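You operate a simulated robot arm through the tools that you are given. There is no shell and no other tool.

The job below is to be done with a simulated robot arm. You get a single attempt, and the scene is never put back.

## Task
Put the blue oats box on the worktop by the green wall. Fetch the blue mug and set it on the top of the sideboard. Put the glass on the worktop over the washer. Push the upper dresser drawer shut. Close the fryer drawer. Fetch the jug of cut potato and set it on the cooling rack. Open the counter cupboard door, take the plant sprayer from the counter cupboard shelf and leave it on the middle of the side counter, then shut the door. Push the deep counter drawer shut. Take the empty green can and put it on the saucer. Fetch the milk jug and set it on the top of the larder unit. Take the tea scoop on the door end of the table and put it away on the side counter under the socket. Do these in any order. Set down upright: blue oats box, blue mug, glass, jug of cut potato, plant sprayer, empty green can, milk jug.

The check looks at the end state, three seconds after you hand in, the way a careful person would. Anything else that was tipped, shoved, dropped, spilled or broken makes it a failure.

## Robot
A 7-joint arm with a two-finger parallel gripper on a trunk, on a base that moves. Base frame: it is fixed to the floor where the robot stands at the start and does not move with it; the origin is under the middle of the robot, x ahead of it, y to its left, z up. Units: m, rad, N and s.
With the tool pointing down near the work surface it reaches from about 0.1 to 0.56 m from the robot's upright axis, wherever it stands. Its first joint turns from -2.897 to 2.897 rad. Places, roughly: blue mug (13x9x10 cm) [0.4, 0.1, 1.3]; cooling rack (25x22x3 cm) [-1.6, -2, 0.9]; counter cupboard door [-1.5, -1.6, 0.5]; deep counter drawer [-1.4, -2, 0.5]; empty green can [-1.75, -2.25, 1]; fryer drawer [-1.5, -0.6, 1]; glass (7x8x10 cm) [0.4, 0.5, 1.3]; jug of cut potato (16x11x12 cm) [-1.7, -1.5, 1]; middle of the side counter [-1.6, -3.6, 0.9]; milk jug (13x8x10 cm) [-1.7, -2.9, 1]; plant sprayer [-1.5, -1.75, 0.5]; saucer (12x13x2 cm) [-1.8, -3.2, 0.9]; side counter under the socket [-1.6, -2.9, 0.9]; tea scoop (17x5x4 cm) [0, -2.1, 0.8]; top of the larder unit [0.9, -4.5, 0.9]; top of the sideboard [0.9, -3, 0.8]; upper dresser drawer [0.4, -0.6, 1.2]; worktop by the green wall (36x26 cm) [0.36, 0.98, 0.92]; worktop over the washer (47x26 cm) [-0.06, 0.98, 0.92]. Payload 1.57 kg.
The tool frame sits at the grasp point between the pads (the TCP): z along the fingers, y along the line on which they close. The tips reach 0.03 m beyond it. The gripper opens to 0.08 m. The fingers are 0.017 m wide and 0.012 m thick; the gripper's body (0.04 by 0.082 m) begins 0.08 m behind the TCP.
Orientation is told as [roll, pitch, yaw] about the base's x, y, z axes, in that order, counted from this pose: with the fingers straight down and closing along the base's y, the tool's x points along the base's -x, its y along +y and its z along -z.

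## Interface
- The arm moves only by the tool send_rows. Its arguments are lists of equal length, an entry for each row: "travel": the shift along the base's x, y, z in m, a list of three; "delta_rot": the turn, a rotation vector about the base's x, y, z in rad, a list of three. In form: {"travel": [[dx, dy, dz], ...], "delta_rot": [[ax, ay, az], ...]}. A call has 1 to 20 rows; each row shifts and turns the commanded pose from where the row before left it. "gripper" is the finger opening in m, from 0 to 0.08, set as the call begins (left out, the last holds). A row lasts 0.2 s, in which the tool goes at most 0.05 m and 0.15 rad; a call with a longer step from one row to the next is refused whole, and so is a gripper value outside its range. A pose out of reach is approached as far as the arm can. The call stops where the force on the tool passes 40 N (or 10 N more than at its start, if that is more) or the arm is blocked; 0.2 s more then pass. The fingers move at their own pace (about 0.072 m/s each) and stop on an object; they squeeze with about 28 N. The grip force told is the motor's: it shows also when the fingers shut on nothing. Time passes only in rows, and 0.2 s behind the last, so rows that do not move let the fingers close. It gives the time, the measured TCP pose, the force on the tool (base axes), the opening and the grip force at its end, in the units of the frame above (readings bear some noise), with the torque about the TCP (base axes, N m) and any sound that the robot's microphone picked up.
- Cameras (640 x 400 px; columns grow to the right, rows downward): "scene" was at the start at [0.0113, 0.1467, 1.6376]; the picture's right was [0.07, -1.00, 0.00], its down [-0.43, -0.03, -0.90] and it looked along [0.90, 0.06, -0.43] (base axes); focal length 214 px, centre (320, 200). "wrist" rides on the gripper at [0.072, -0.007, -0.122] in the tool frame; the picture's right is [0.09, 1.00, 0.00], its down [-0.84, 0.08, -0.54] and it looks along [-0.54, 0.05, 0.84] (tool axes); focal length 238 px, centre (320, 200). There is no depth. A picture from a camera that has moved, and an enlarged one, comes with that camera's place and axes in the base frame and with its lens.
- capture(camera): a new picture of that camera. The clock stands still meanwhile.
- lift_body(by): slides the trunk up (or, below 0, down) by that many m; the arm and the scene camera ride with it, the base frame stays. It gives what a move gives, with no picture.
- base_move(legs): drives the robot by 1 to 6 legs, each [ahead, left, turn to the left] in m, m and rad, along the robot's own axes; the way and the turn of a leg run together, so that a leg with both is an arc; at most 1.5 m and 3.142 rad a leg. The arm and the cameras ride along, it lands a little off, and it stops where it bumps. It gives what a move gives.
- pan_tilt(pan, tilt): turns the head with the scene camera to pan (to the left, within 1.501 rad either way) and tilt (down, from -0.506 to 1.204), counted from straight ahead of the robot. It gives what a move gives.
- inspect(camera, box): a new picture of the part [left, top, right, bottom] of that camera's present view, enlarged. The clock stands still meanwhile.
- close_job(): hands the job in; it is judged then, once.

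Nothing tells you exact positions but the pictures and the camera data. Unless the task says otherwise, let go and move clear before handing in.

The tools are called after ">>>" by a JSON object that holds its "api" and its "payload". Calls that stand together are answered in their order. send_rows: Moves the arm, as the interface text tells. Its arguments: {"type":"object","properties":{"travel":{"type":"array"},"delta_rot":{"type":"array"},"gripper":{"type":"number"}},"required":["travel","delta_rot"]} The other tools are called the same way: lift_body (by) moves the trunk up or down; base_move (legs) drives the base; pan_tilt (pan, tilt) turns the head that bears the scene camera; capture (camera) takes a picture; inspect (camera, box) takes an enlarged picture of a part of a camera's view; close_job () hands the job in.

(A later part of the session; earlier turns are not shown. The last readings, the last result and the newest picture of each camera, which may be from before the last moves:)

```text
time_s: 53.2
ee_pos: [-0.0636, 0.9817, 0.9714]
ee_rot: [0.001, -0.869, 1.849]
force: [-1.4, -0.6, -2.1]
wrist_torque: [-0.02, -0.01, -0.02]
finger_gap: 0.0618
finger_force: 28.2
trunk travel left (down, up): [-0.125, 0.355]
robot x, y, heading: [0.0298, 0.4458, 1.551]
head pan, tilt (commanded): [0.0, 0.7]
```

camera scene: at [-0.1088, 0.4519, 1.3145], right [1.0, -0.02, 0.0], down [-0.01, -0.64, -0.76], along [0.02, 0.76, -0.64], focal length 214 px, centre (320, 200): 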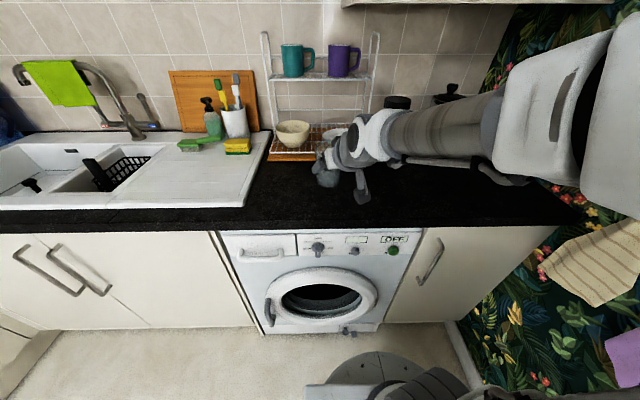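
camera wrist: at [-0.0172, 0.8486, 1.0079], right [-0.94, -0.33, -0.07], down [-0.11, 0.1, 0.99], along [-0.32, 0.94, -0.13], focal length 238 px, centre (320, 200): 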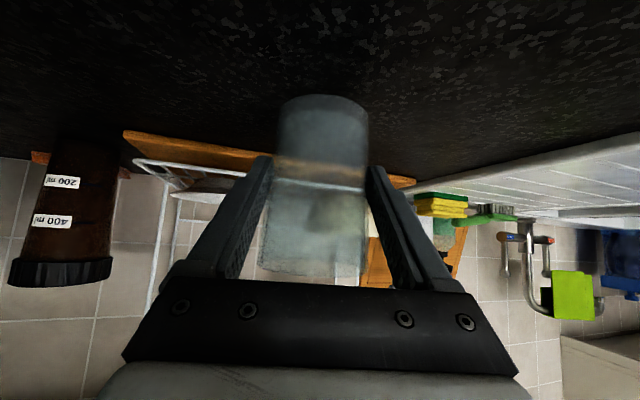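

>>> {"api": "send_rows", "payload": {"travel": [[0, 0, -0.003]], "delta_rot": [[0, 0, 0]]}}

>>> {"api": "inspect", "payload": {"camera": "wrist", "box": [220, 60, 420, 200]}}

```text
time_s: 53.6
ee_pos: [-0.0634, 0.9823, 0.9699]
ee_rot: [0.002, -0.87, 1.849]
force: [0.0, -0.1, -2.3]
wrist_torque: [-0.02, -0.04, 0.0]
finger_gap: 0.0621
finger_force: 28.3
trunk travel left (down, up): [-0.125, 0.355]
robot x, y, heading: [0.0337, 0.4451, 1.545]
head pan, tilt (commanded): [0.0, 0.7]
```

```text
2.86 times, centred on (320, 130) of wrist
camera zoom: at [-0.0179, 0.849, 0.9927], right [-0.94, -0.33, -0.07], down [-0.11, 0.1, 0.99], along [-0.32, 0.94, -0.13], focal length 681 px, centre (320, 400)
```

zoom: 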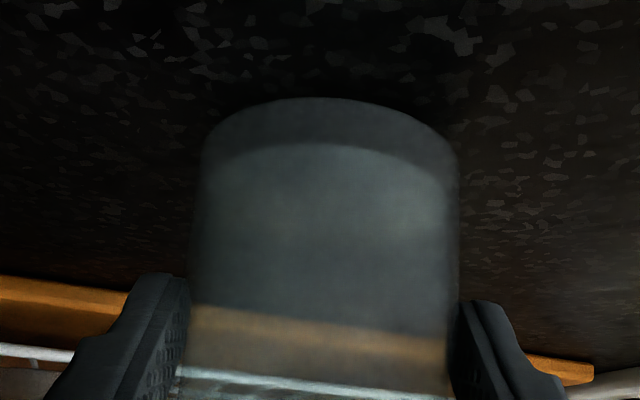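

>>> {"api": "send_rows", "payload": {"travel": [[0, 0, -0.003]], "delta_rot": [[0, 0, 0]]}}

>>> {"api": "send_rows", "payload": {"travel": [[0, 0, -0.003]], "delta_rot": [[0, 0, 0]]}}

```text
time_s: 54.0
ee_pos: [-0.0634, 0.9826, 0.9658]
ee_rot: [0.002, -0.869, 1.853]
force: [-0.4, 1.2, -2.4]
wrist_torque: [-0.04, -0.04, 0.01]
finger_gap: 0.0618
finger_force: 27.7
trunk travel left (down, up): [-0.125, 0.355]
robot x, y, heading: [0.0321, 0.4457, 1.551]
head pan, tilt (commanded): [0.0, 0.7]
```

```text
time_s: 54.4
ee_pos: [-0.0635, 0.9823, 0.9634]
ee_rot: [-0.001, -0.871, 1.851]
force: [0.7, -0.2, 3.1]
wrist_torque: [-0.08, -0.1, 0.0]
finger_gap: 0.0621
finger_force: 28.2
trunk travel left (down, up): [-0.125, 0.355]
robot x, y, heading: [0.0302, 0.445, 1.551]
head pan, tilt (commanded): [0.0, 0.7]
```

The force jumped to +3 N, so the glass is standing on the worktop. I'll release and back out along the finger direction.

>>> {"api": "send_rows", "payload": {"travel": [[0, 0, 0], [0, 0, 0]], "delta_rot": [[0, 0, 0], [0, 0, 0]], "gripper": 0.08}}

>>> {"api": "capture", "payload": {"camera": "wrist"}}

```text
time_s: 55.0
ee_pos: [-0.0642, 0.9808, 0.963]
ee_rot: [0.003, -0.868, 1.849]
force: [0.0, 0.2, 0.6]
wrist_torque: [0.06, 0.02, 0.03]
finger_gap: 0.0801
finger_force: 0.1
trunk travel left (down, up): [-0.125, 0.355]
robot x, y, heading: [0.0326, 0.4469, 1.553]
head pan, tilt (commanded): [0.0, 0.7]
```

```text
taken
camera wrist: at [-0.0183, 0.8491, 0.9869], right [-0.94, -0.33, -0.07], down [-0.11, 0.1, 0.99], along [-0.32, 0.94, -0.13], focal length 238 px, centre (320, 200)
```

wrist: 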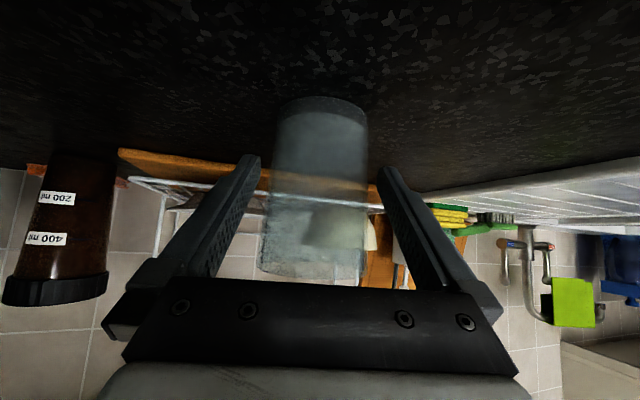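

>>> {"api": "send_rows", "payload": {"travel": [[0.0042, -0.0147, 0.0129], [0.0063, -0.022, 0.0194], [0.0084, -0.0294, 0.0258], [0.0084, -0.0294, 0.0258], [0.0084, -0.0294, 0.0258]], "delta_rot": [[0, 0, 0], [0, 0, 0], [0, 0, 0], [0, 0, 0], [0, 0, 0]]}}

>>> {"api": "capture", "payload": {"camera": "scene"}}

>>> {"api": "inspect", "payload": {"camera": "scene", "box": [240, 100, 440, 240]}}

```text
time_s: 56.2
ee_pos: [-0.0287, 0.8577, 1.0738]
ee_rot: [0.003, -0.87, 1.849]
force: [0.0, -0.4, 0.0]
wrist_torque: [0.02, 0.01, 0.02]
finger_gap: 0.0803
finger_force: 0.0
trunk travel left (down, up): [-0.125, 0.355]
robot x, y, heading: [0.0323, 0.4431, 1.545]
head pan, tilt (commanded): [0.0, 0.7]
```

```text
taken
camera scene: at [-0.1089, 0.4522, 1.3145], right [1.0, -0.02, 0.0], down [-0.01, -0.64, -0.76], along [0.02, 0.76, -0.64], focal length 214 px, centre (320, 200)
```

scene: 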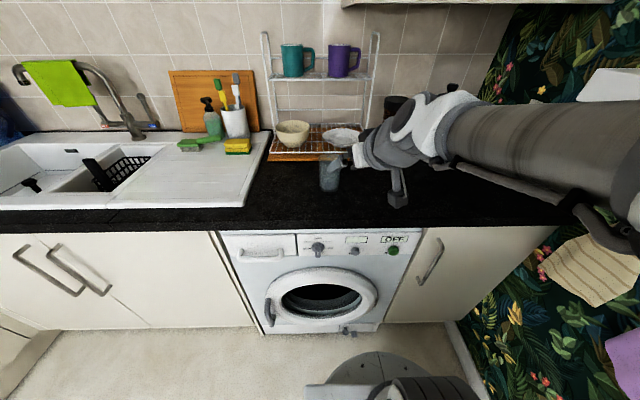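

```text
2.86 times, centred on (340, 170) of scene
camera zoom: at [-0.1089, 0.4522, 1.3145], right [1.0, -0.02, 0.0], down [-0.01, -0.64, -0.76], along [0.02, 0.76, -0.64], focal length 613 px, centre (263, 286)
```

zoom: 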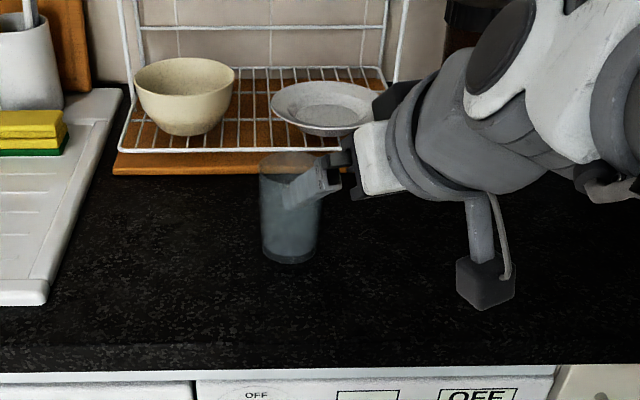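

The glass stands upright on the worktop over the washer. Next is the oats box, so I'll withdraw left, turn back to the shelves, raise the trunk and look at it from closer.

>>> {"api": "base_move", "payload": {"legs": [[-0.1, 0, 0], [0, 0.33, 0], [0, 0, -1.551]]}}

>>> {"api": "lift_body", "payload": {"by": 0.35}}

>>> {"api": "pan_tilt", "payload": {"pan": -0.3, "tilt": 0.1}}

>>> {"api": "capture", "payload": {"camera": "scene"}}

>>> {"api": "inspect", "payload": {"camera": "scene", "box": [220, 60, 420, 220]}}

>>> {"api": "capture", "payload": {"camera": "wrist"}}

```text
time_s: 65.2
ee_pos: [0.1157, 0.4163, 1.0738]
ee_rot: [0.002, -0.87, 0.292]
force: [-0.7, -0.6, 0.4]
wrist_torque: [-0.01, 0.01, -0.01]
finger_gap: 0.0798
finger_force: 0.1
trunk travel left (down, up): [-0.125, 0.355]
robot x, y, heading: [-0.2957, 0.3503, -0.005]
head pan, tilt (commanded): [0.0, 0.7]
```

```text
time_s: 68.6
ee_pos: [0.1146, 0.4156, 1.4235]
ee_rot: [0.003, -0.87, 0.289]
force: [-0.3, 0.4, 0.0]
wrist_torque: [0.04, 0.02, -0.02]
finger_gap: 0.08
finger_force: 0.1
trunk travel left (down, up): [-0.475, 0.005]
robot x, y, heading: [-0.2965, 0.3543, -0.005]
head pan, tilt (commanded): [0.0, 0.7]
```

```text
time_s: 69.6
ee_pos: [0.1159, 0.4163, 1.4238]
ee_rot: [0.001, -0.868, 0.291]
force: [1.1, 0.4, 1.1]
wrist_torque: [0.03, 0.04, 0.0]
finger_gap: 0.0798
finger_force: 0.2
trunk travel left (down, up): [-0.475, 0.005]
robot x, y, heading: [-0.2981, 0.3499, -0.007]
head pan, tilt (commanded): [-0.3, 0.099]
```

```text
taken
camera scene: at [-0.2893, 0.4633, 1.7193], right [-0.3, -0.95, 0.0], down [-0.1, 0.03, -0.99], along [0.95, -0.3, -0.1], focal length 214 px, centre (320, 200)
```

scene: 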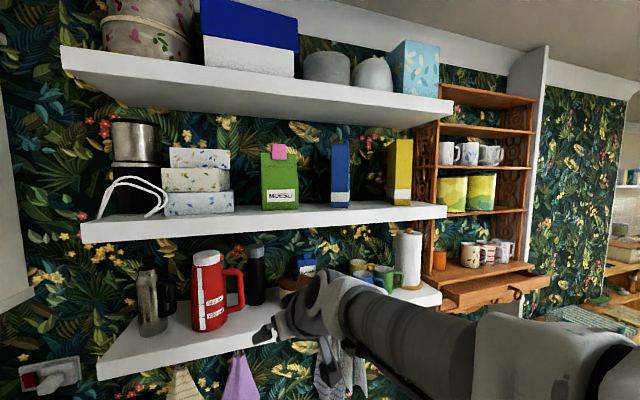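

```text
2.50 times, centred on (320, 140) of scene
camera zoom: at [-0.2893, 0.4633, 1.7193], right [-0.3, -0.95, 0.0], down [-0.1, 0.03, -0.99], along [0.95, -0.3, -0.1], focal length 536 px, centre (320, 350)
```

zoom: 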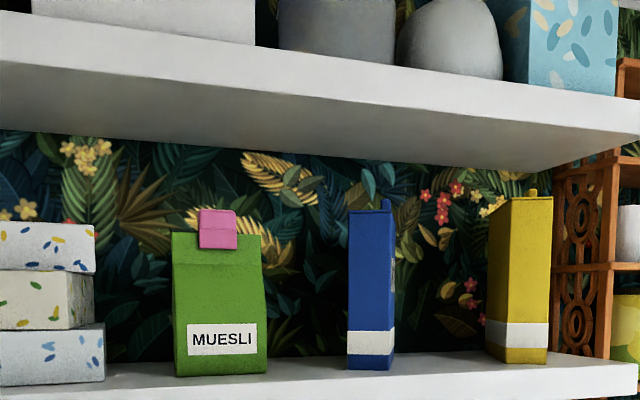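

```text
taken
camera wrist: at [-0.0157, 0.3687, 1.4475], right [-0.34, 0.94, -0.07], down [0.1, 0.11, 0.99], along [0.93, 0.33, -0.13], focal length 238 px, centre (320, 200)
```

wrist: 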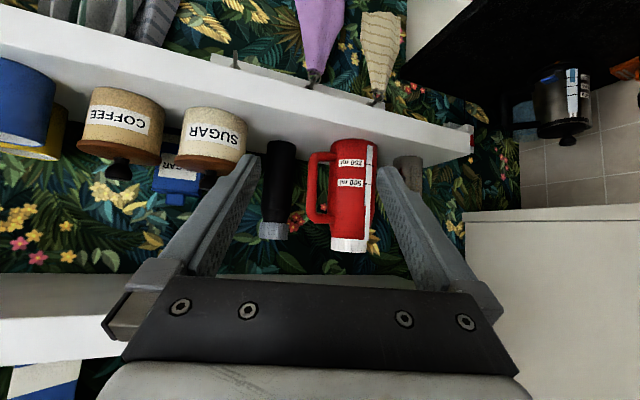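

From two views I get the oats box: its narrow face (about 56 mm wide) is centred near (0.416, 0.170) and its normal is turned about 24° to the left. I'll place the robot to its front-left, facing along that normal.

>>> {"api": "base_move", "payload": {"legs": [[0.12, 0.06, 0], [0, 0, -0.41]]}}

>>> {"api": "send_rows", "payload": {"travel": [[-0.005, 0.01, 0.04], [-0.005, 0.01, 0.045], [0, 0.01, 0.045], [0, 0.01, 0.045], [0, 0.01, 0.045], [0, 0.0, 0.04], [0, 0, 0.035]], "delta_rot": [[0, 0, -0.1], [0, 0, -0.1], [0, 0, -0.09], [-0.04, -0.11, 0], [-0.04, -0.11, 0], [-0.04, -0.11, 0], [-0.04, -0.11, 0]]}}

>>> {"api": "capture", "payload": {"camera": "scene"}}

>>> {"api": "capture", "payload": {"camera": "wrist"}}

```text
time_s: 72.6
ee_pos: [0.2283, 0.304, 1.4232]
ee_rot: [0.001, -0.869, -0.116]
force: [0.6, 1.1, -0.6]
wrist_torque: [0.0, 0.04, 0.0]
finger_gap: 0.08
finger_force: 0.1
trunk travel left (down, up): [-0.475, 0.005]
robot x, y, heading: [-0.176, 0.407, -0.417]
head pan, tilt (commanded): [-0.3, 0.099]
```

```text
time_s: 74.2
ee_pos: [0.2269, 0.3469, 1.7056]
ee_rot: [0.128, -1.305, -0.524]
force: [1.0, -0.3, 0.5]
wrist_torque: [0.01, 0.0, -0.01]
finger_gap: 0.0801
finger_force: 0.0
trunk travel left (down, up): [-0.475, 0.005]
robot x, y, heading: [-0.1778, 0.4143, -0.414]
head pan, tilt (commanded): [-0.3, 0.099]
```

```text
taken
camera scene: at [-0.156, 0.519, 1.7714], right [-0.8, -0.6, 0.0], down [0.31, -0.42, -0.85], along [0.51, -0.69, 0.52], focal length 214 px, centre (320, 200)
```

scene: 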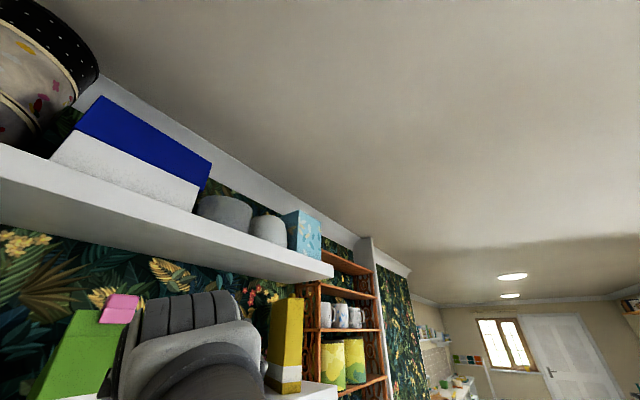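

```text
taken
camera wrist: at [0.0995, 0.3948, 1.6683], right [0.37, 0.93, -0.06], down [-0.26, 0.16, 0.95], along [0.89, -0.34, 0.3], focal length 238 px, centre (320, 200)
```

wrist: 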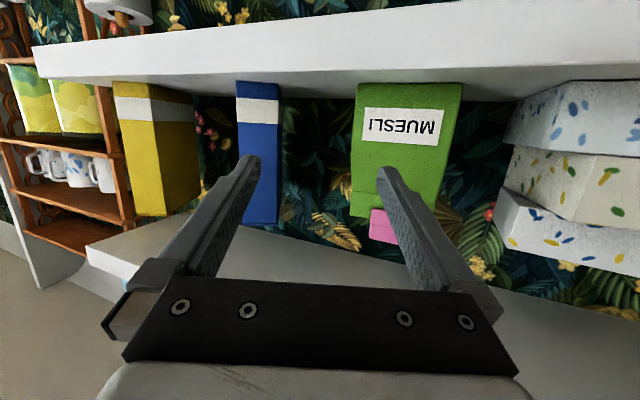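

The arm's elbow rose in front of the head and nudged it, so the scene camera now looks up. I'll turn the head aside to the left and zoom the wrist view on the oats box for alignment.

>>> {"api": "pan_tilt", "payload": {"pan": 0.9, "tilt": 0.1}}

>>> {"api": "inspect", "payload": {"camera": "wrist", "box": [160, 50, 400, 240]}}

>>> {"api": "capture", "payload": {"camera": "scene"}}

```text
time_s: 75.6
ee_pos: [0.2263, 0.348, 1.7064]
ee_rot: [0.117, -1.305, -0.517]
force: [0.1, -0.1, 0.2]
wrist_torque: [-0.01, 0.03, 0.01]
finger_gap: 0.0799
finger_force: 0.0
trunk travel left (down, up): [-0.475, 0.005]
robot x, y, heading: [-0.1729, 0.4086, -0.418]
head pan, tilt (commanded): [0.901, 0.099]
```

```text
2.11 times, centred on (280, 145) of wrist
camera zoom: at [0.099, 0.3962, 1.6687], right [0.37, 0.93, -0.06], down [-0.26, 0.16, 0.95], along [0.89, -0.34, 0.3], focal length 502 px, centre (404, 316)
```

zoom: 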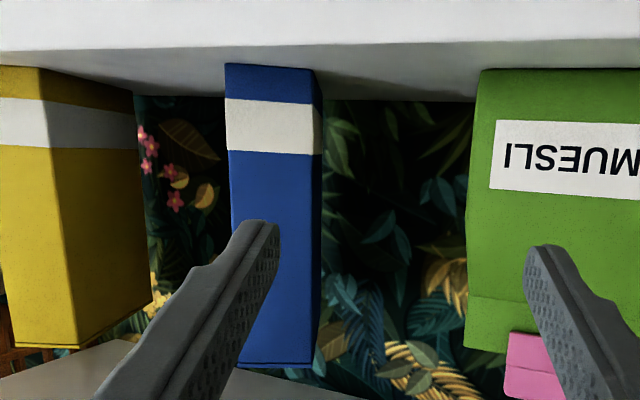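

```text
taken
camera scene: at [-0.1562, 0.5197, 1.7721], right [-0.8, -0.6, 0.0], down [0.32, -0.42, -0.85], along [0.51, -0.68, 0.53], focal length 214 px, centre (320, 200)
```

scene: 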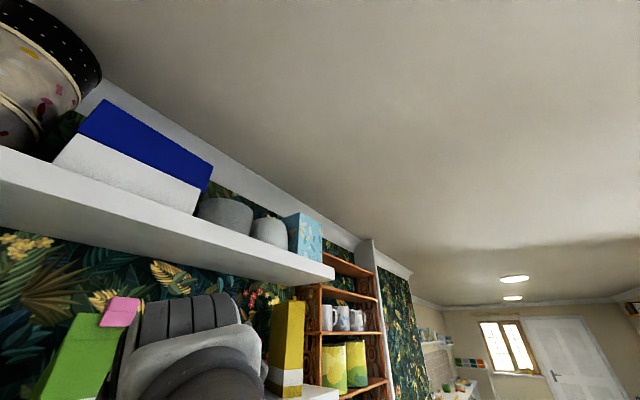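

The head is pinned by the elbow, but the wrist view is good enough: the box's narrow face centre comes out near (0.418, 0.166) at a yaw of about -25°. I'll shift the base to line up, then extend along that direction.

>>> {"api": "base_move", "payload": {"legs": [[0.03, -0.087, 0]]}}

>>> {"api": "send_rows", "payload": {"travel": [[0.027, -0.0126, 0.001], [0.027, -0.0126, 0.001], [0.027, -0.0126, 0.001], [0.027, -0.0126, 0.001]], "delta_rot": [[0, 0, -0.02], [0, 0, -0.02], [0, 0, 0], [0, 0, 0]]}}

>>> {"api": "capture", "payload": {"camera": "wrist"}}

>>> {"api": "capture", "payload": {"camera": "scene"}}

```text
time_s: 76.9
ee_pos: [0.217, 0.2571, 1.7065]
ee_rot: [0.118, -1.307, -0.516]
force: [-1.0, -0.1, 0.2]
wrist_torque: [-0.01, 0.03, 0.01]
finger_gap: 0.0799
finger_force: 0.0
trunk travel left (down, up): [-0.475, 0.005]
robot x, y, heading: [-0.1893, 0.3196, -0.419]
head pan, tilt (commanded): [0.901, 0.099]
```

```text
time_s: 77.9
ee_pos: [0.3204, 0.2143, 1.7191]
ee_rot: [0.095, -1.33, -0.534]
force: [-0.7, -0.2, 0.1]
wrist_torque: [0.0, -0.01, -0.03]
finger_gap: 0.0802
finger_force: 0.0
trunk travel left (down, up): [-0.475, 0.005]
robot x, y, heading: [-0.1838, 0.3147, -0.415]
head pan, tilt (commanded): [0.901, 0.099]
```

```text
taken
camera wrist: at [0.1955, 0.2671, 1.6784], right [0.41, 0.91, -0.07], down [-0.27, 0.19, 0.94], along [0.87, -0.37, 0.32], focal length 238 px, centre (320, 200)
```

wrist: 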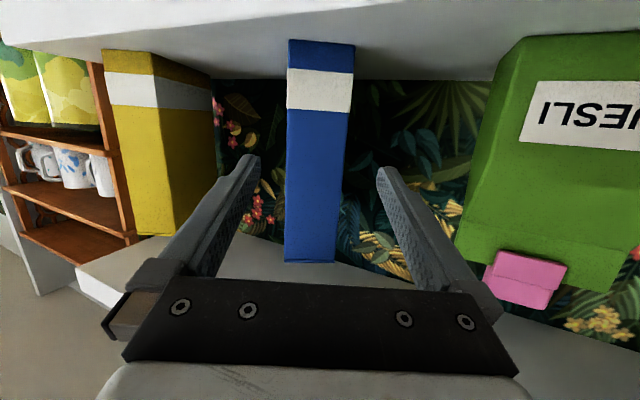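

```text
taken
camera scene: at [-0.1143, 0.5059, 1.7187], right [0.28, -0.96, 0.0], down [-0.1, -0.03, -0.99], along [0.96, 0.28, -0.11], focal length 214 px, centre (320, 200)
```

scene: 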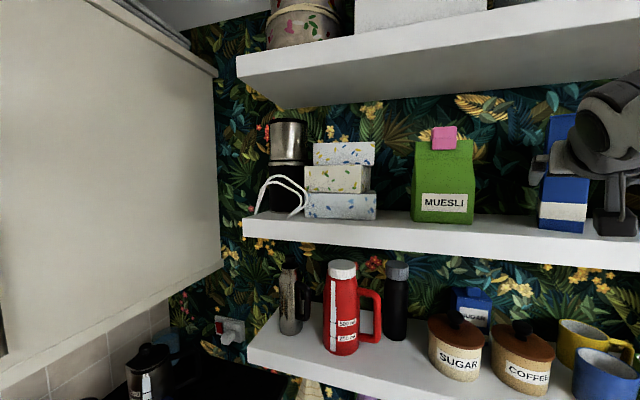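

The head is free again and the box face is centred between the fingers. I'll zoom in to check the yaw alignment before going in.

>>> {"api": "inspect", "payload": {"camera": "wrist", "box": [240, 20, 400, 140]}}

>>> {"api": "inspect", "payload": {"camera": "wrist", "box": [240, 140, 400, 280]}}

```text
3.33 times, centred on (320, 80) of wrist
camera zoom: at [0.1955, 0.2671, 1.6784], right [0.41, 0.91, -0.07], down [-0.27, 0.19, 0.94], along [0.87, -0.37, 0.32], focal length 794 px, centre (320, 600)
```

zoom: 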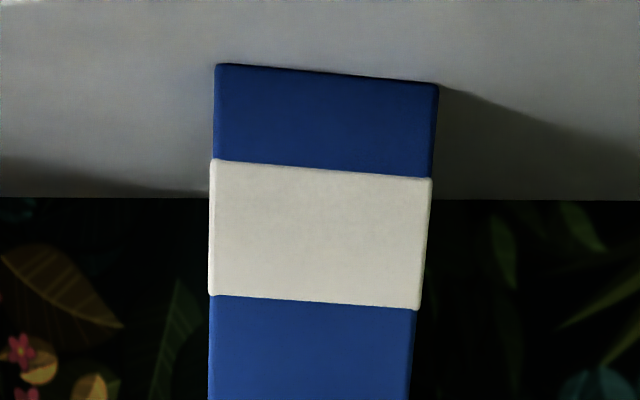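

```text
2.86 times, centred on (320, 210) of wrist
camera zoom: at [0.1955, 0.2671, 1.6784], right [0.41, 0.91, -0.07], down [-0.27, 0.19, 0.94], along [0.87, -0.37, 0.32], focal length 681 px, centre (320, 171)
```

zoom: 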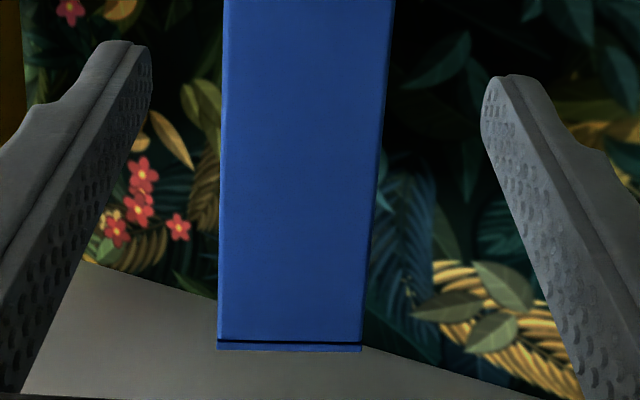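

The box yaw is -24.8° and the tool yaw is -25.3°, so they match, with about a 5 mm lateral correction. I'll advance to 45 mm past the face and close.

>>> {"api": "send_rows", "payload": {"travel": [[0.0339, -0.0173, -0.0022], [0.0339, -0.0173, -0.0022], [0.0339, -0.0173, -0.0022], [0.0339, -0.0173, -0.0022]], "delta_rot": [[0, 0, 0], [0, 0, 0], [0, 0, 0], [0, 0, 0]]}}

>>> {"api": "capture", "payload": {"camera": "wrist"}}

```text
time_s: 78.5
ee_pos: [0.3247, 0.2386, 1.7973]
ee_rot: [-0.4, -1.494, -0.04]
force: [0.3, 0.5, 0.3]
wrist_torque: [0.01, 0.0, -0.01]
finger_gap: 0.0799
finger_force: 0.0
trunk travel left (down, up): [-0.475, 0.005]
robot x, y, heading: [-0.182, 0.3191, -0.419]
head pan, tilt (commanded): [0.901, 0.099]
stopped in row 3: the arm was blocked; the commanded pose is now the measured one
```

```text
taken
camera wrist: at [0.2061, 0.2853, 1.7353], right [0.41, 0.9, -0.12], down [-0.39, 0.3, 0.87], along [0.82, -0.31, 0.48], focal length 238 px, centre (320, 200)
```

wrist: 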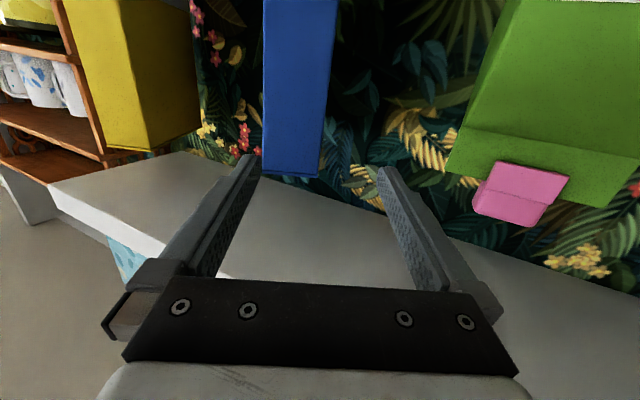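

The arm was blocked partway and the tool rose. I'll look around to see what it's pressing against.

>>> {"api": "capture", "payload": {"camera": "scene"}}

>>> {"api": "pan_tilt", "payload": {"pan": 0.2, "tilt": 0.3}}

>>> {"api": "capture", "payload": {"camera": "scene"}}

```text
taken
camera scene: at [-0.1195, 0.5206, 1.719], right [0.45, -0.89, 0.0], down [-0.09, -0.05, -0.99], along [0.89, 0.45, -0.1], focal length 214 px, centre (320, 200)
```

scene: 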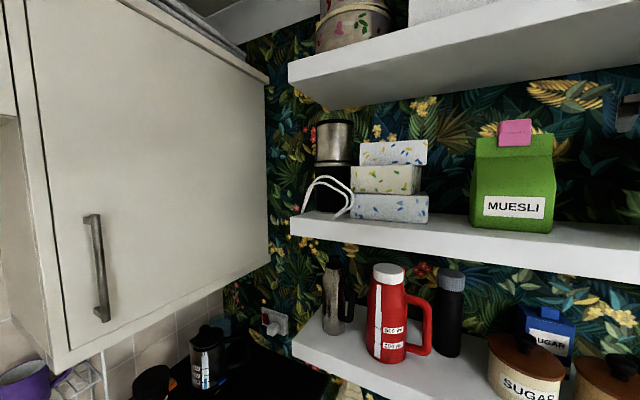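

```text
time_s: 79.6
ee_pos: [0.324, 0.2394, 1.7975]
ee_rot: [-0.384, -1.493, -0.054]
force: [-0.1, -0.3, 0.9]
wrist_torque: [0.03, 0.02, 0.0]
finger_gap: 0.0801
finger_force: 0.1
trunk travel left (down, up): [-0.475, 0.005]
robot x, y, heading: [-0.1846, 0.3197, -0.422]
head pan, tilt (commanded): [0.201, 0.3]
```

```text
taken
camera scene: at [-0.1096, 0.4663, 1.7022], right [-0.14, -0.99, 0.0], down [-0.28, 0.04, -0.96], along [0.95, -0.13, -0.28], focal length 214 px, centre (320, 200)
```

scene: 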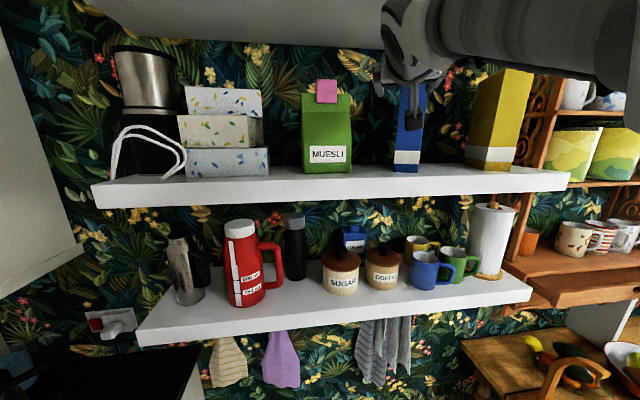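

>>> {"api": "pan_tilt", "payload": {"pan": -0.6, "tilt": 0.3}}

>>> {"api": "capture", "payload": {"camera": "scene"}}

>>> {"api": "pan_tilt", "payload": {"pan": -0.9, "tilt": 0.9}}

>>> {"api": "capture", "payload": {"camera": "scene"}}

```text
time_s: 80.8
ee_pos: [0.3248, 0.2383, 1.7974]
ee_rot: [-0.381, -1.492, -0.058]
force: [0.2, 0.2, -0.4]
wrist_torque: [0.01, -0.01, -0.02]
finger_gap: 0.0801
finger_force: 0.0
trunk travel left (down, up): [-0.475, 0.005]
robot x, y, heading: [-0.1868, 0.3201, -0.415]
head pan, tilt (commanded): [-0.6, 0.3]
```

```text
taken
camera scene: at [-0.1096, 0.4658, 1.702], right [-0.14, -0.99, 0.0], down [-0.28, 0.04, -0.96], along [0.95, -0.14, -0.28], focal length 214 px, centre (320, 200)
```

scene: 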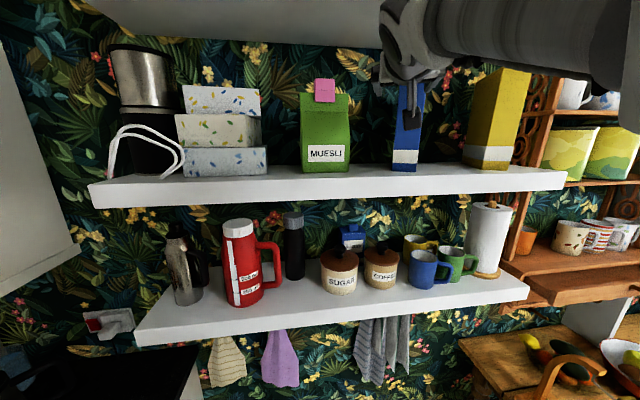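

```text
time_s: 81.8
ee_pos: [0.3252, 0.2391, 1.7969]
ee_rot: [-0.368, -1.491, -0.069]
force: [0.4, 0.6, 0.8]
wrist_torque: [-0.01, 0.01, 0.0]
finger_gap: 0.0797
finger_force: 0.1
trunk travel left (down, up): [-0.475, 0.005]
robot x, y, heading: [-0.1864, 0.3172, -0.414]
head pan, tilt (commanded): [-0.901, 0.901]
```

```text
taken
camera scene: at [-0.1238, 0.4672, 1.6538], right [-0.15, -0.99, 0.0], down [-0.73, 0.11, -0.67], along [0.67, -0.1, -0.74], focal length 214 px, centre (320, 200)
```

scene: 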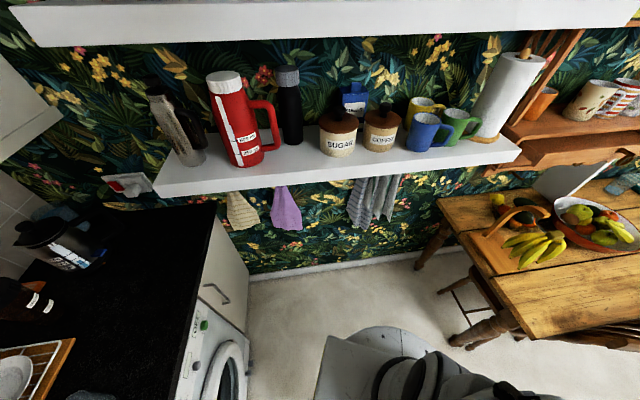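

The head can't pan right, so the arm's forearm is jammed beside it: the arm is folded too tight for this height. I'll back the base away, unfold the arm low, then raise it in a more extended posture.

>>> {"api": "base_move", "payload": {"legs": [[-0.25, 0, 0]]}}

>>> {"api": "send_rows", "payload": {"travel": [[0.012, -0.02, -0.03], [0.012, -0.02, -0.04], [0.012, -0.02, -0.04], [0.012, -0.01, -0.04], [0.012, -0.01, -0.04], [0.012, -0.01, -0.04], [0.012, 0, -0.04], [0.012, 0, -0.04]], "delta_rot": [[0.03, 0.08, 0], [0.03, 0.08, 0], [0.03, 0.08, 0], [0.03, 0.08, 0], [0.03, 0.08, 0], [0.03, 0.08, 0], [0.03, 0.08, 0], [0.03, 0.08, 0]]}}

>>> {"api": "pan_tilt", "payload": {"pan": 0.3, "tilt": 0.2}}

>>> {"api": "capture", "payload": {"camera": "scene"}}

>>> {"api": "capture", "payload": {"camera": "wrist"}}

```text
time_s: 84.0
ee_pos: [0.0959, 0.3378, 1.7961]
ee_rot: [-0.368, -1.489, -0.072]
force: [0.0, -0.1, -0.8]
wrist_torque: [0.02, 0.05, 0.01]
finger_gap: 0.0799
finger_force: 0.1
trunk travel left (down, up): [-0.475, 0.005]
robot x, y, heading: [-0.4175, 0.4212, -0.417]
head pan, tilt (commanded): [-0.901, 0.901]
```

```text
time_s: 85.8
ee_pos: [0.1948, 0.2487, 1.4849]
ee_rot: [-0.107, -0.809, -0.324]
force: [0.2, 0.5, 0.6]
wrist_torque: [0.0, 0.0, -0.02]
finger_gap: 0.0798
finger_force: 0.2
trunk travel left (down, up): [-0.475, 0.005]
robot x, y, heading: [-0.414, 0.4216, -0.426]
head pan, tilt (commanded): [-0.901, 0.901]
```

```text
time_s: 87.2
ee_pos: [0.194, 0.2492, 1.4878]
ee_rot: [-0.107, -0.813, -0.326]
force: [0.5, -0.1, 0.4]
wrist_torque: [-0.01, 0.02, 0.01]
finger_gap: 0.0802
finger_force: 0.1
trunk travel left (down, up): [-0.475, 0.005]
robot x, y, heading: [-0.4138, 0.4195, -0.419]
head pan, tilt (commanded): [0.3, 0.201]
```

```text
taken
camera scene: at [-0.337, 0.5693, 1.7099], right [-0.12, -0.99, 0.0], down [-0.2, 0.02, -0.98], along [0.97, -0.12, -0.2], focal length 214 px, centre (320, 200)
```

scene: 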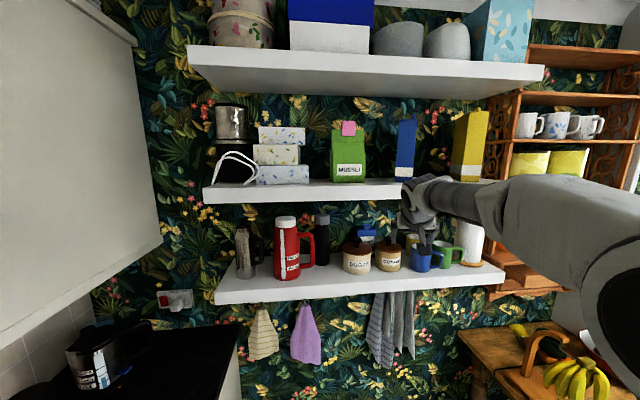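

```text
taken
camera wrist: at [0.0656, 0.2986, 1.5193], right [0.33, 0.93, -0.14], down [0.22, 0.07, 0.97], along [0.92, -0.35, -0.19], focal length 238 px, centre (320, 200)
```

wrist: 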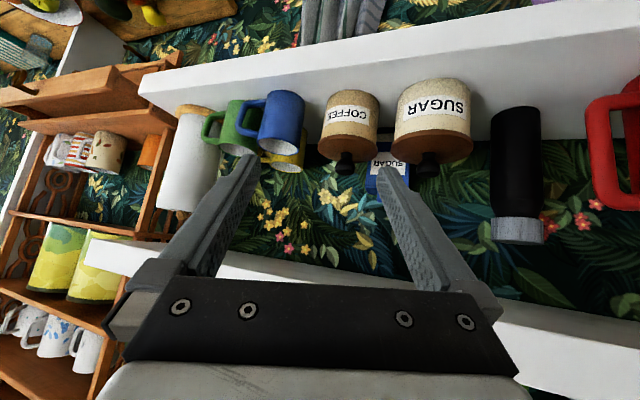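

The arm is well unfolded now, with the elbow out to the right. I'll raise it in this extended posture to shelf height, levelling the closing line, and check the head stays free.

>>> {"api": "send_rows", "payload": {"travel": [[0.0145, -0.0065, 0.03], [0.0145, -0.0065, 0.04], [0.0145, -0.0065, 0.04], [0.0145, -0.0065, 0.04], [0.0145, -0.0065, 0.04], [0.0145, -0.0065, 0.037]], "delta_rot": [[-0.0213, -0.0803, 0.001], [-0.0213, -0.0803, 0.001], [-0.0213, -0.0803, 0.001], [-0.0213, -0.0803, 0.001], [-0.0213, -0.0803, 0.001], [-0.0213, -0.0803, 0.001]]}}

>>> {"api": "capture", "payload": {"camera": "scene"}}

>>> {"api": "capture", "payload": {"camera": "wrist"}}

```text
time_s: 88.6
ee_pos: [0.2805, 0.2093, 1.7138]
ee_rot: [0.007, -1.308, -0.423]
force: [0.3, 0.0, -0.4]
wrist_torque: [0.0, 0.03, -0.03]
finger_gap: 0.0797
finger_force: 0.1
trunk travel left (down, up): [-0.475, 0.005]
robot x, y, heading: [-0.4146, 0.4204, -0.422]
head pan, tilt (commanded): [0.3, 0.201]
```

```text
taken
camera scene: at [-0.3364, 0.5692, 1.7099], right [-0.12, -0.99, 0.0], down [-0.2, 0.02, -0.98], along [0.97, -0.12, -0.2], focal length 214 px, centre (320, 200)
```

scene: 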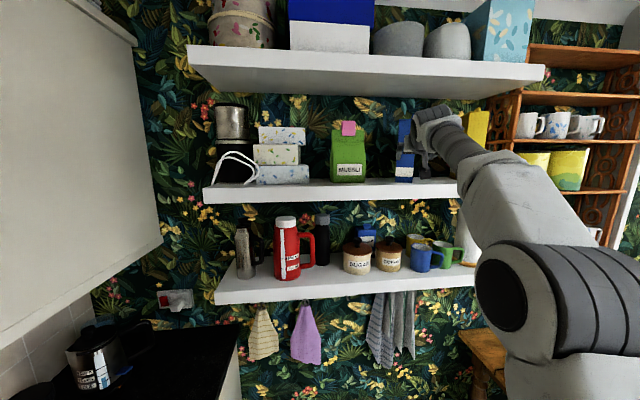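

```text
taken
camera wrist: at [0.154, 0.2573, 1.6767], right [0.38, 0.92, -0.09], down [-0.25, 0.19, 0.95], along [0.89, -0.34, 0.3], focal length 238 px, centre (320, 200)
```

wrist: 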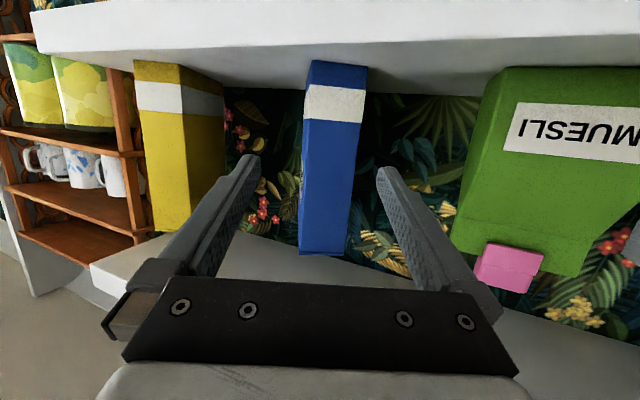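

This posture works: the elbow is low on the right and the head is free. I'll measure the lateral offset once more on the zoomed wrist view.

>>> {"api": "inspect", "payload": {"camera": "wrist", "box": [240, 40, 400, 160]}}

>>> {"api": "inspect", "payload": {"camera": "wrist", "box": [240, 150, 400, 270]}}

```text
3.33 times, centred on (320, 100) of wrist
camera zoom: at [0.154, 0.2573, 1.6767], right [0.38, 0.92, -0.09], down [-0.25, 0.19, 0.95], along [0.89, -0.34, 0.3], focal length 794 px, centre (320, 533)
```

zoom: 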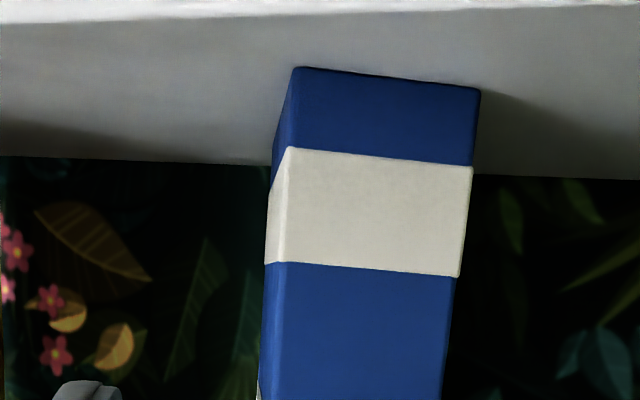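

```text
3.33 times, centred on (320, 210) of wrist
camera zoom: at [0.154, 0.2573, 1.6767], right [0.38, 0.92, -0.09], down [-0.25, 0.19, 0.95], along [0.89, -0.34, 0.3], focal length 794 px, centre (320, 167)
```

zoom: 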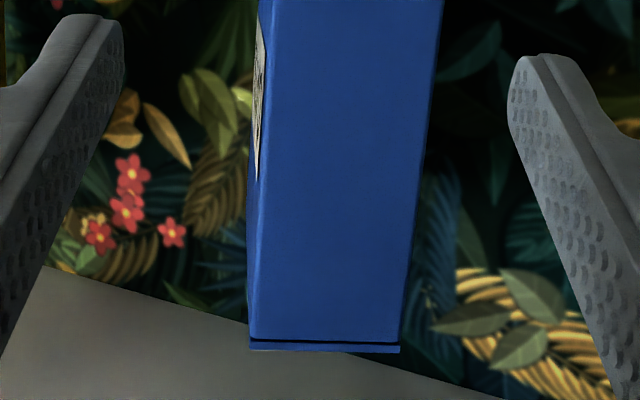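

The box yaw looks nearer -28°, with the face centre at (0.417, 0.164). I'll set the tool yaw to match, shift 25 mm left onto the approach line, and drive the base closer.

>>> {"api": "send_rows", "payload": {"travel": [[0.006, 0.011, 0], [0.006, 0.011, 0]], "delta_rot": [[0, 0, -0.036], [0, 0, -0.036]]}}

>>> {"api": "base_move", "payload": {"legs": [[0.1, -0.007, 0]]}}

>>> {"api": "capture", "payload": {"camera": "wrist"}}

>>> {"api": "inspect", "payload": {"camera": "wrist", "box": [220, 10, 420, 160]}}

```text
time_s: 89.2
ee_pos: [0.2928, 0.2321, 1.7141]
ee_rot: [0.01, -1.307, -0.495]
force: [-0.6, -0.3, 0.4]
wrist_torque: [-0.01, 0.01, 0.0]
finger_gap: 0.08
finger_force: 0.1
trunk travel left (down, up): [-0.475, 0.005]
robot x, y, heading: [-0.4143, 0.4186, -0.416]
head pan, tilt (commanded): [0.3, 0.201]
```

```text
time_s: 90.5
ee_pos: [0.3822, 0.185, 1.7137]
ee_rot: [0.011, -1.304, -0.497]
force: [0.9, -0.2, -0.1]
wrist_torque: [0.01, 0.04, 0.02]
finger_gap: 0.0803
finger_force: 0.1
trunk travel left (down, up): [-0.475, 0.005]
robot x, y, heading: [-0.3243, 0.3715, -0.42]
head pan, tilt (commanded): [0.3, 0.201]
```

```text
taken
camera wrist: at [0.2582, 0.2417, 1.6768], right [0.44, 0.89, -0.09], down [-0.23, 0.21, 0.95], along [0.86, -0.4, 0.3], focal length 238 px, centre (320, 200)
```

wrist: 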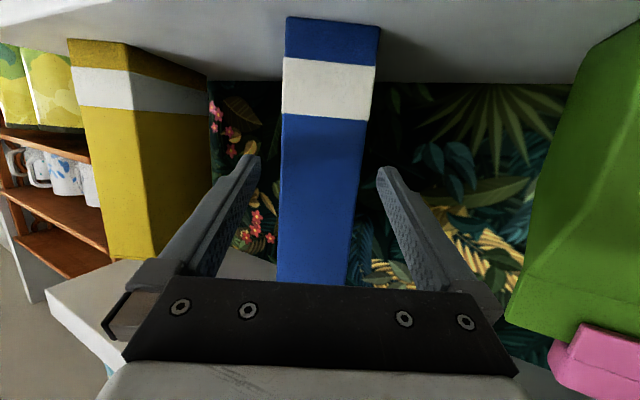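

```text
2.67 times, centred on (320, 85) of wrist
camera zoom: at [0.2582, 0.2417, 1.6768], right [0.44, 0.89, -0.09], down [-0.23, 0.21, 0.95], along [0.86, -0.4, 0.3], focal length 636 px, centre (320, 507)
```

zoom: 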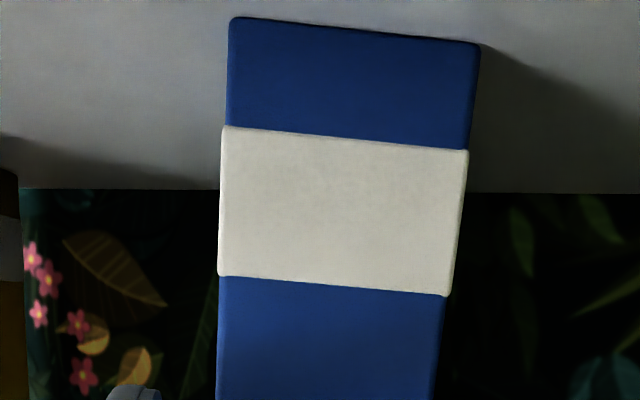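

The box is centred to within a millimetre and the yaw is close. I'll drive in 6 cm, finish with the arm, and check.

>>> {"api": "base_move", "payload": {"legs": [[0.06, -0.004, 0]]}}

>>> {"api": "capture", "payload": {"camera": "wrist"}}

```text
time_s: 91.6
ee_pos: [0.4337, 0.1567, 1.7147]
ee_rot: [0.011, -1.306, -0.495]
force: [0.6, 0.2, -1.2]
wrist_torque: [-0.05, -0.04, 0.02]
finger_gap: 0.08
finger_force: 0.0
trunk travel left (down, up): [-0.475, 0.005]
robot x, y, heading: [-0.2718, 0.3457, -0.415]
head pan, tilt (commanded): [0.3, 0.201]
```

```text
taken
camera wrist: at [0.3112, 0.2144, 1.6766], right [0.44, 0.89, -0.09], down [-0.23, 0.21, 0.95], along [0.87, -0.4, 0.3], focal length 238 px, centre (320, 200)
```

wrist: 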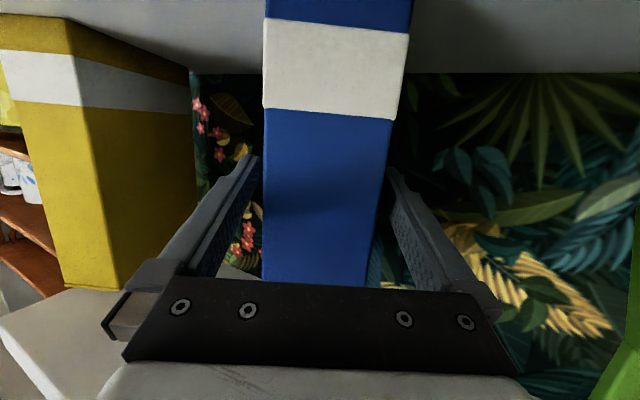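

>>> {"api": "send_rows", "payload": {"travel": [[0.011, -0.0058, 0], [0.011, -0.0058, 0]], "delta_rot": [[0, 0, 0], [0, 0, 0]]}}

>>> {"api": "send_rows", "payload": {"travel": [[0, 0, 0], [0, 0, 0], [0, 0, 0]], "delta_rot": [[0, 0, 0], [0, 0, 0], [0, 0, 0]], "gripper": 0.03}}

>>> {"api": "capture", "payload": {"camera": "wrist"}}

>>> {"api": "capture", "payload": {"camera": "scene"}}

```text
time_s: 92.2
ee_pos: [0.4484, 0.144, 1.708]
ee_rot: [0.011, -1.308, -0.496]
force: [0.0, -0.2, 0.7]
wrist_torque: [0.0, 0.02, 0.0]
finger_gap: 0.0798
finger_force: 0.0
out of reach, approached as far as the arm can: row 2
trunk travel left (down, up): [-0.475, 0.005]
robot x, y, heading: [-0.2722, 0.3442, -0.416]
head pan, tilt (commanded): [0.3, 0.201]
```

```text
time_s: 93.0
ee_pos: [0.4495, 0.1459, 1.7092]
ee_rot: [0.012, -1.306, -0.496]
force: [1.3, 0.6, 0.2]
wrist_torque: [0.05, -0.18, 0.13]
finger_gap: 0.0594
finger_force: 27.7
trunk travel left (down, up): [-0.475, 0.005]
robot x, y, heading: [-0.2706, 0.3423, -0.415]
head pan, tilt (commanded): [0.3, 0.201]
```

```text
taken
camera wrist: at [0.3265, 0.2033, 1.6707], right [0.44, 0.89, -0.09], down [-0.23, 0.21, 0.95], along [0.87, -0.4, 0.3], focal length 238 px, centre (320, 200)
```

wrist: 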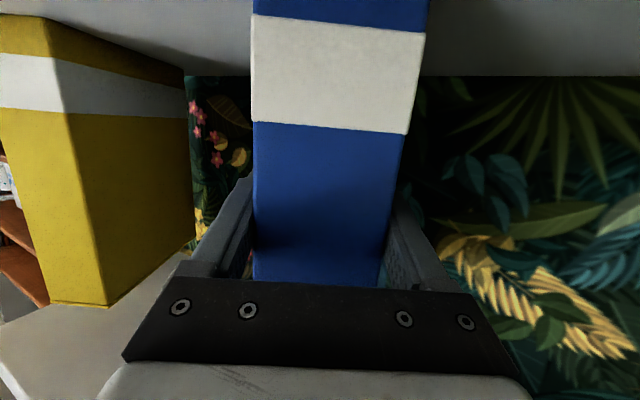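

```text
taken
camera scene: at [-0.1956, 0.4948, 1.7099], right [-0.12, -0.99, 0.0], down [-0.2, 0.02, -0.98], along [0.97, -0.12, -0.2], focal length 214 px, centre (320, 200)
```

scene: 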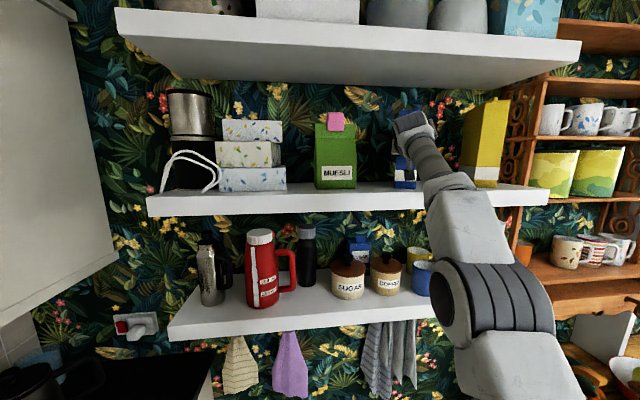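

The grip holds at 59 mm, but the arm is near its reach limit. I'll lift with the last bit of trunk travel, then raise while easing back.

>>> {"api": "lift_body", "payload": {"by": 0.005}}

>>> {"api": "send_rows", "payload": {"travel": [[-0.006, 0.003, 0.008], [-0.009, 0.0045, 0.012], [-0.013, 0.0065, 0.01], [-0.018, 0.009, 0.005]], "delta_rot": [[0, 0, 0], [0, 0, 0], [0, 0, 0], [0, 0, 0]]}}

>>> {"api": "capture", "payload": {"camera": "scene"}}

>>> {"api": "capture", "payload": {"camera": "wrist"}}

```text
time_s: 93.5
ee_pos: [0.4504, 0.1453, 1.7125]
ee_rot: [0.008, -1.302, -0.495]
force: [0.1, -0.5, -4.2]
wrist_torque: [0.03, 0.12, -0.02]
finger_gap: 0.0594
finger_force: 27.8
trunk travel left (down, up): [-0.48, 0.0]
robot x, y, heading: [-0.2719, 0.3421, -0.421]
head pan, tilt (commanded): [0.3, 0.201]
```

```text
time_s: 94.5
ee_pos: [0.4036, 0.1694, 1.7488]
ee_rot: [0.014, -1.306, -0.496]
force: [0.3, 0.7, -5.3]
wrist_torque: [0.07, 0.15, -0.04]
finger_gap: 0.0597
finger_force: 28.0
trunk travel left (down, up): [-0.48, 0.0]
robot x, y, heading: [-0.2722, 0.3466, -0.42]
head pan, tilt (commanded): [0.3, 0.201]
```

```text
taken
camera scene: at [-0.196, 0.4946, 1.7149], right [-0.12, -0.99, 0.0], down [-0.2, 0.02, -0.98], along [0.97, -0.12, -0.2], focal length 214 px, centre (320, 200)
```

scene: 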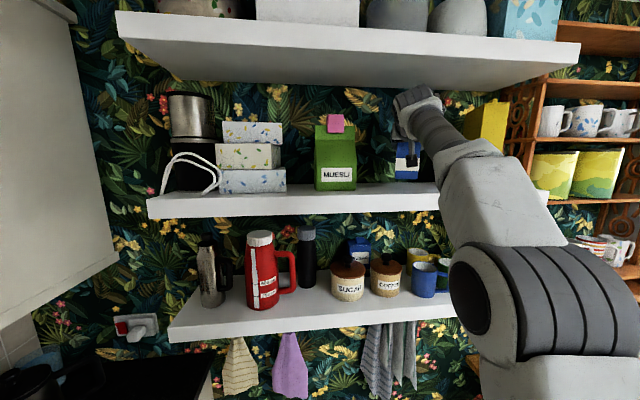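

```text
taken
camera wrist: at [0.2801, 0.226, 1.711], right [0.44, 0.89, -0.09], down [-0.23, 0.21, 0.95], along [0.87, -0.4, 0.3], focal length 238 px, centre (320, 200)
```

wrist: 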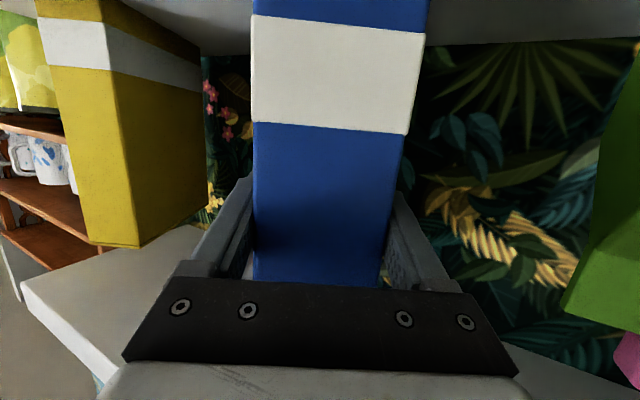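

The box is clear of the shelf with about 5 N of load. I'll back straight out first, then move away diagonally to get turning room.

>>> {"api": "base_move", "payload": {"legs": [[-0.2, 0, 0], [-0.1, -0.3, 0]]}}

>>> {"api": "send_rows", "payload": {"travel": [[0, 0, -0.04], [0, 0, -0.04], [0, 0, -0.04], [0, 0, -0.04], [0, 0, -0.04], [0, 0, -0.04], [0, 0, -0.04]], "delta_rot": [[0, 0, 0], [0, 0, 0], [0, 0, 0], [0, 0, 0], [0, 0, 0], [0, 0, 0], [0, 0, 0]]}}

>>> {"api": "capture", "payload": {"camera": "scene"}}

>>> {"api": "capture", "payload": {"camera": "wrist"}}

```text
time_s: 98.9
ee_pos: [0.0095, 0.0176, 1.7478]
ee_rot: [0.011, -1.304, -0.493]
force: [0.0, -0.3, -4.6]
wrist_torque: [0.09, 0.12, 0.02]
finger_gap: 0.0596
finger_force: 28.3
trunk travel left (down, up): [-0.48, 0.0]
robot x, y, heading: [-0.6686, 0.1924, -0.415]
head pan, tilt (commanded): [0.3, 0.201]
```

```text
time_s: 100.5
ee_pos: [0.0089, 0.0185, 1.4661]
ee_rot: [0.014, -1.307, -0.492]
force: [0.2, -0.6, -4.0]
wrist_torque: [0.12, 0.14, 0.04]
finger_gap: 0.0593
finger_force: 28.3
trunk travel left (down, up): [-0.48, 0.0]
robot x, y, heading: [-0.6671, 0.1891, -0.413]
head pan, tilt (commanded): [0.3, 0.201]
```

```text
taken
camera scene: at [-0.5908, 0.3407, 1.715], right [-0.11, -0.99, 0.0], down [-0.2, 0.02, -0.98], along [0.97, -0.11, -0.2], focal length 214 px, centre (320, 200)
```

scene: 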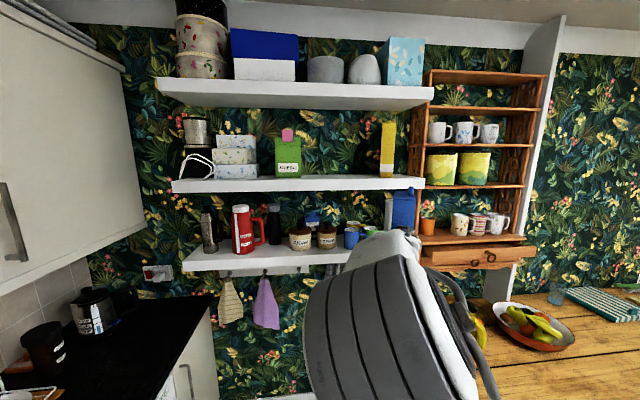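

```text
taken
camera wrist: at [-0.1145, 0.0747, 1.4298], right [0.44, 0.89, -0.09], down [-0.24, 0.21, 0.95], along [0.87, -0.4, 0.3], focal length 238 px, centre (320, 200)
```

wrist: 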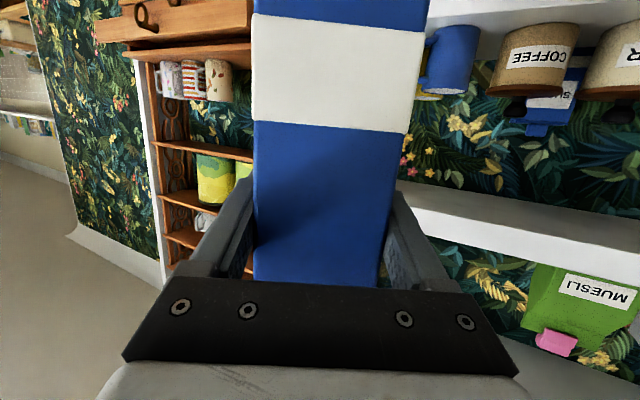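

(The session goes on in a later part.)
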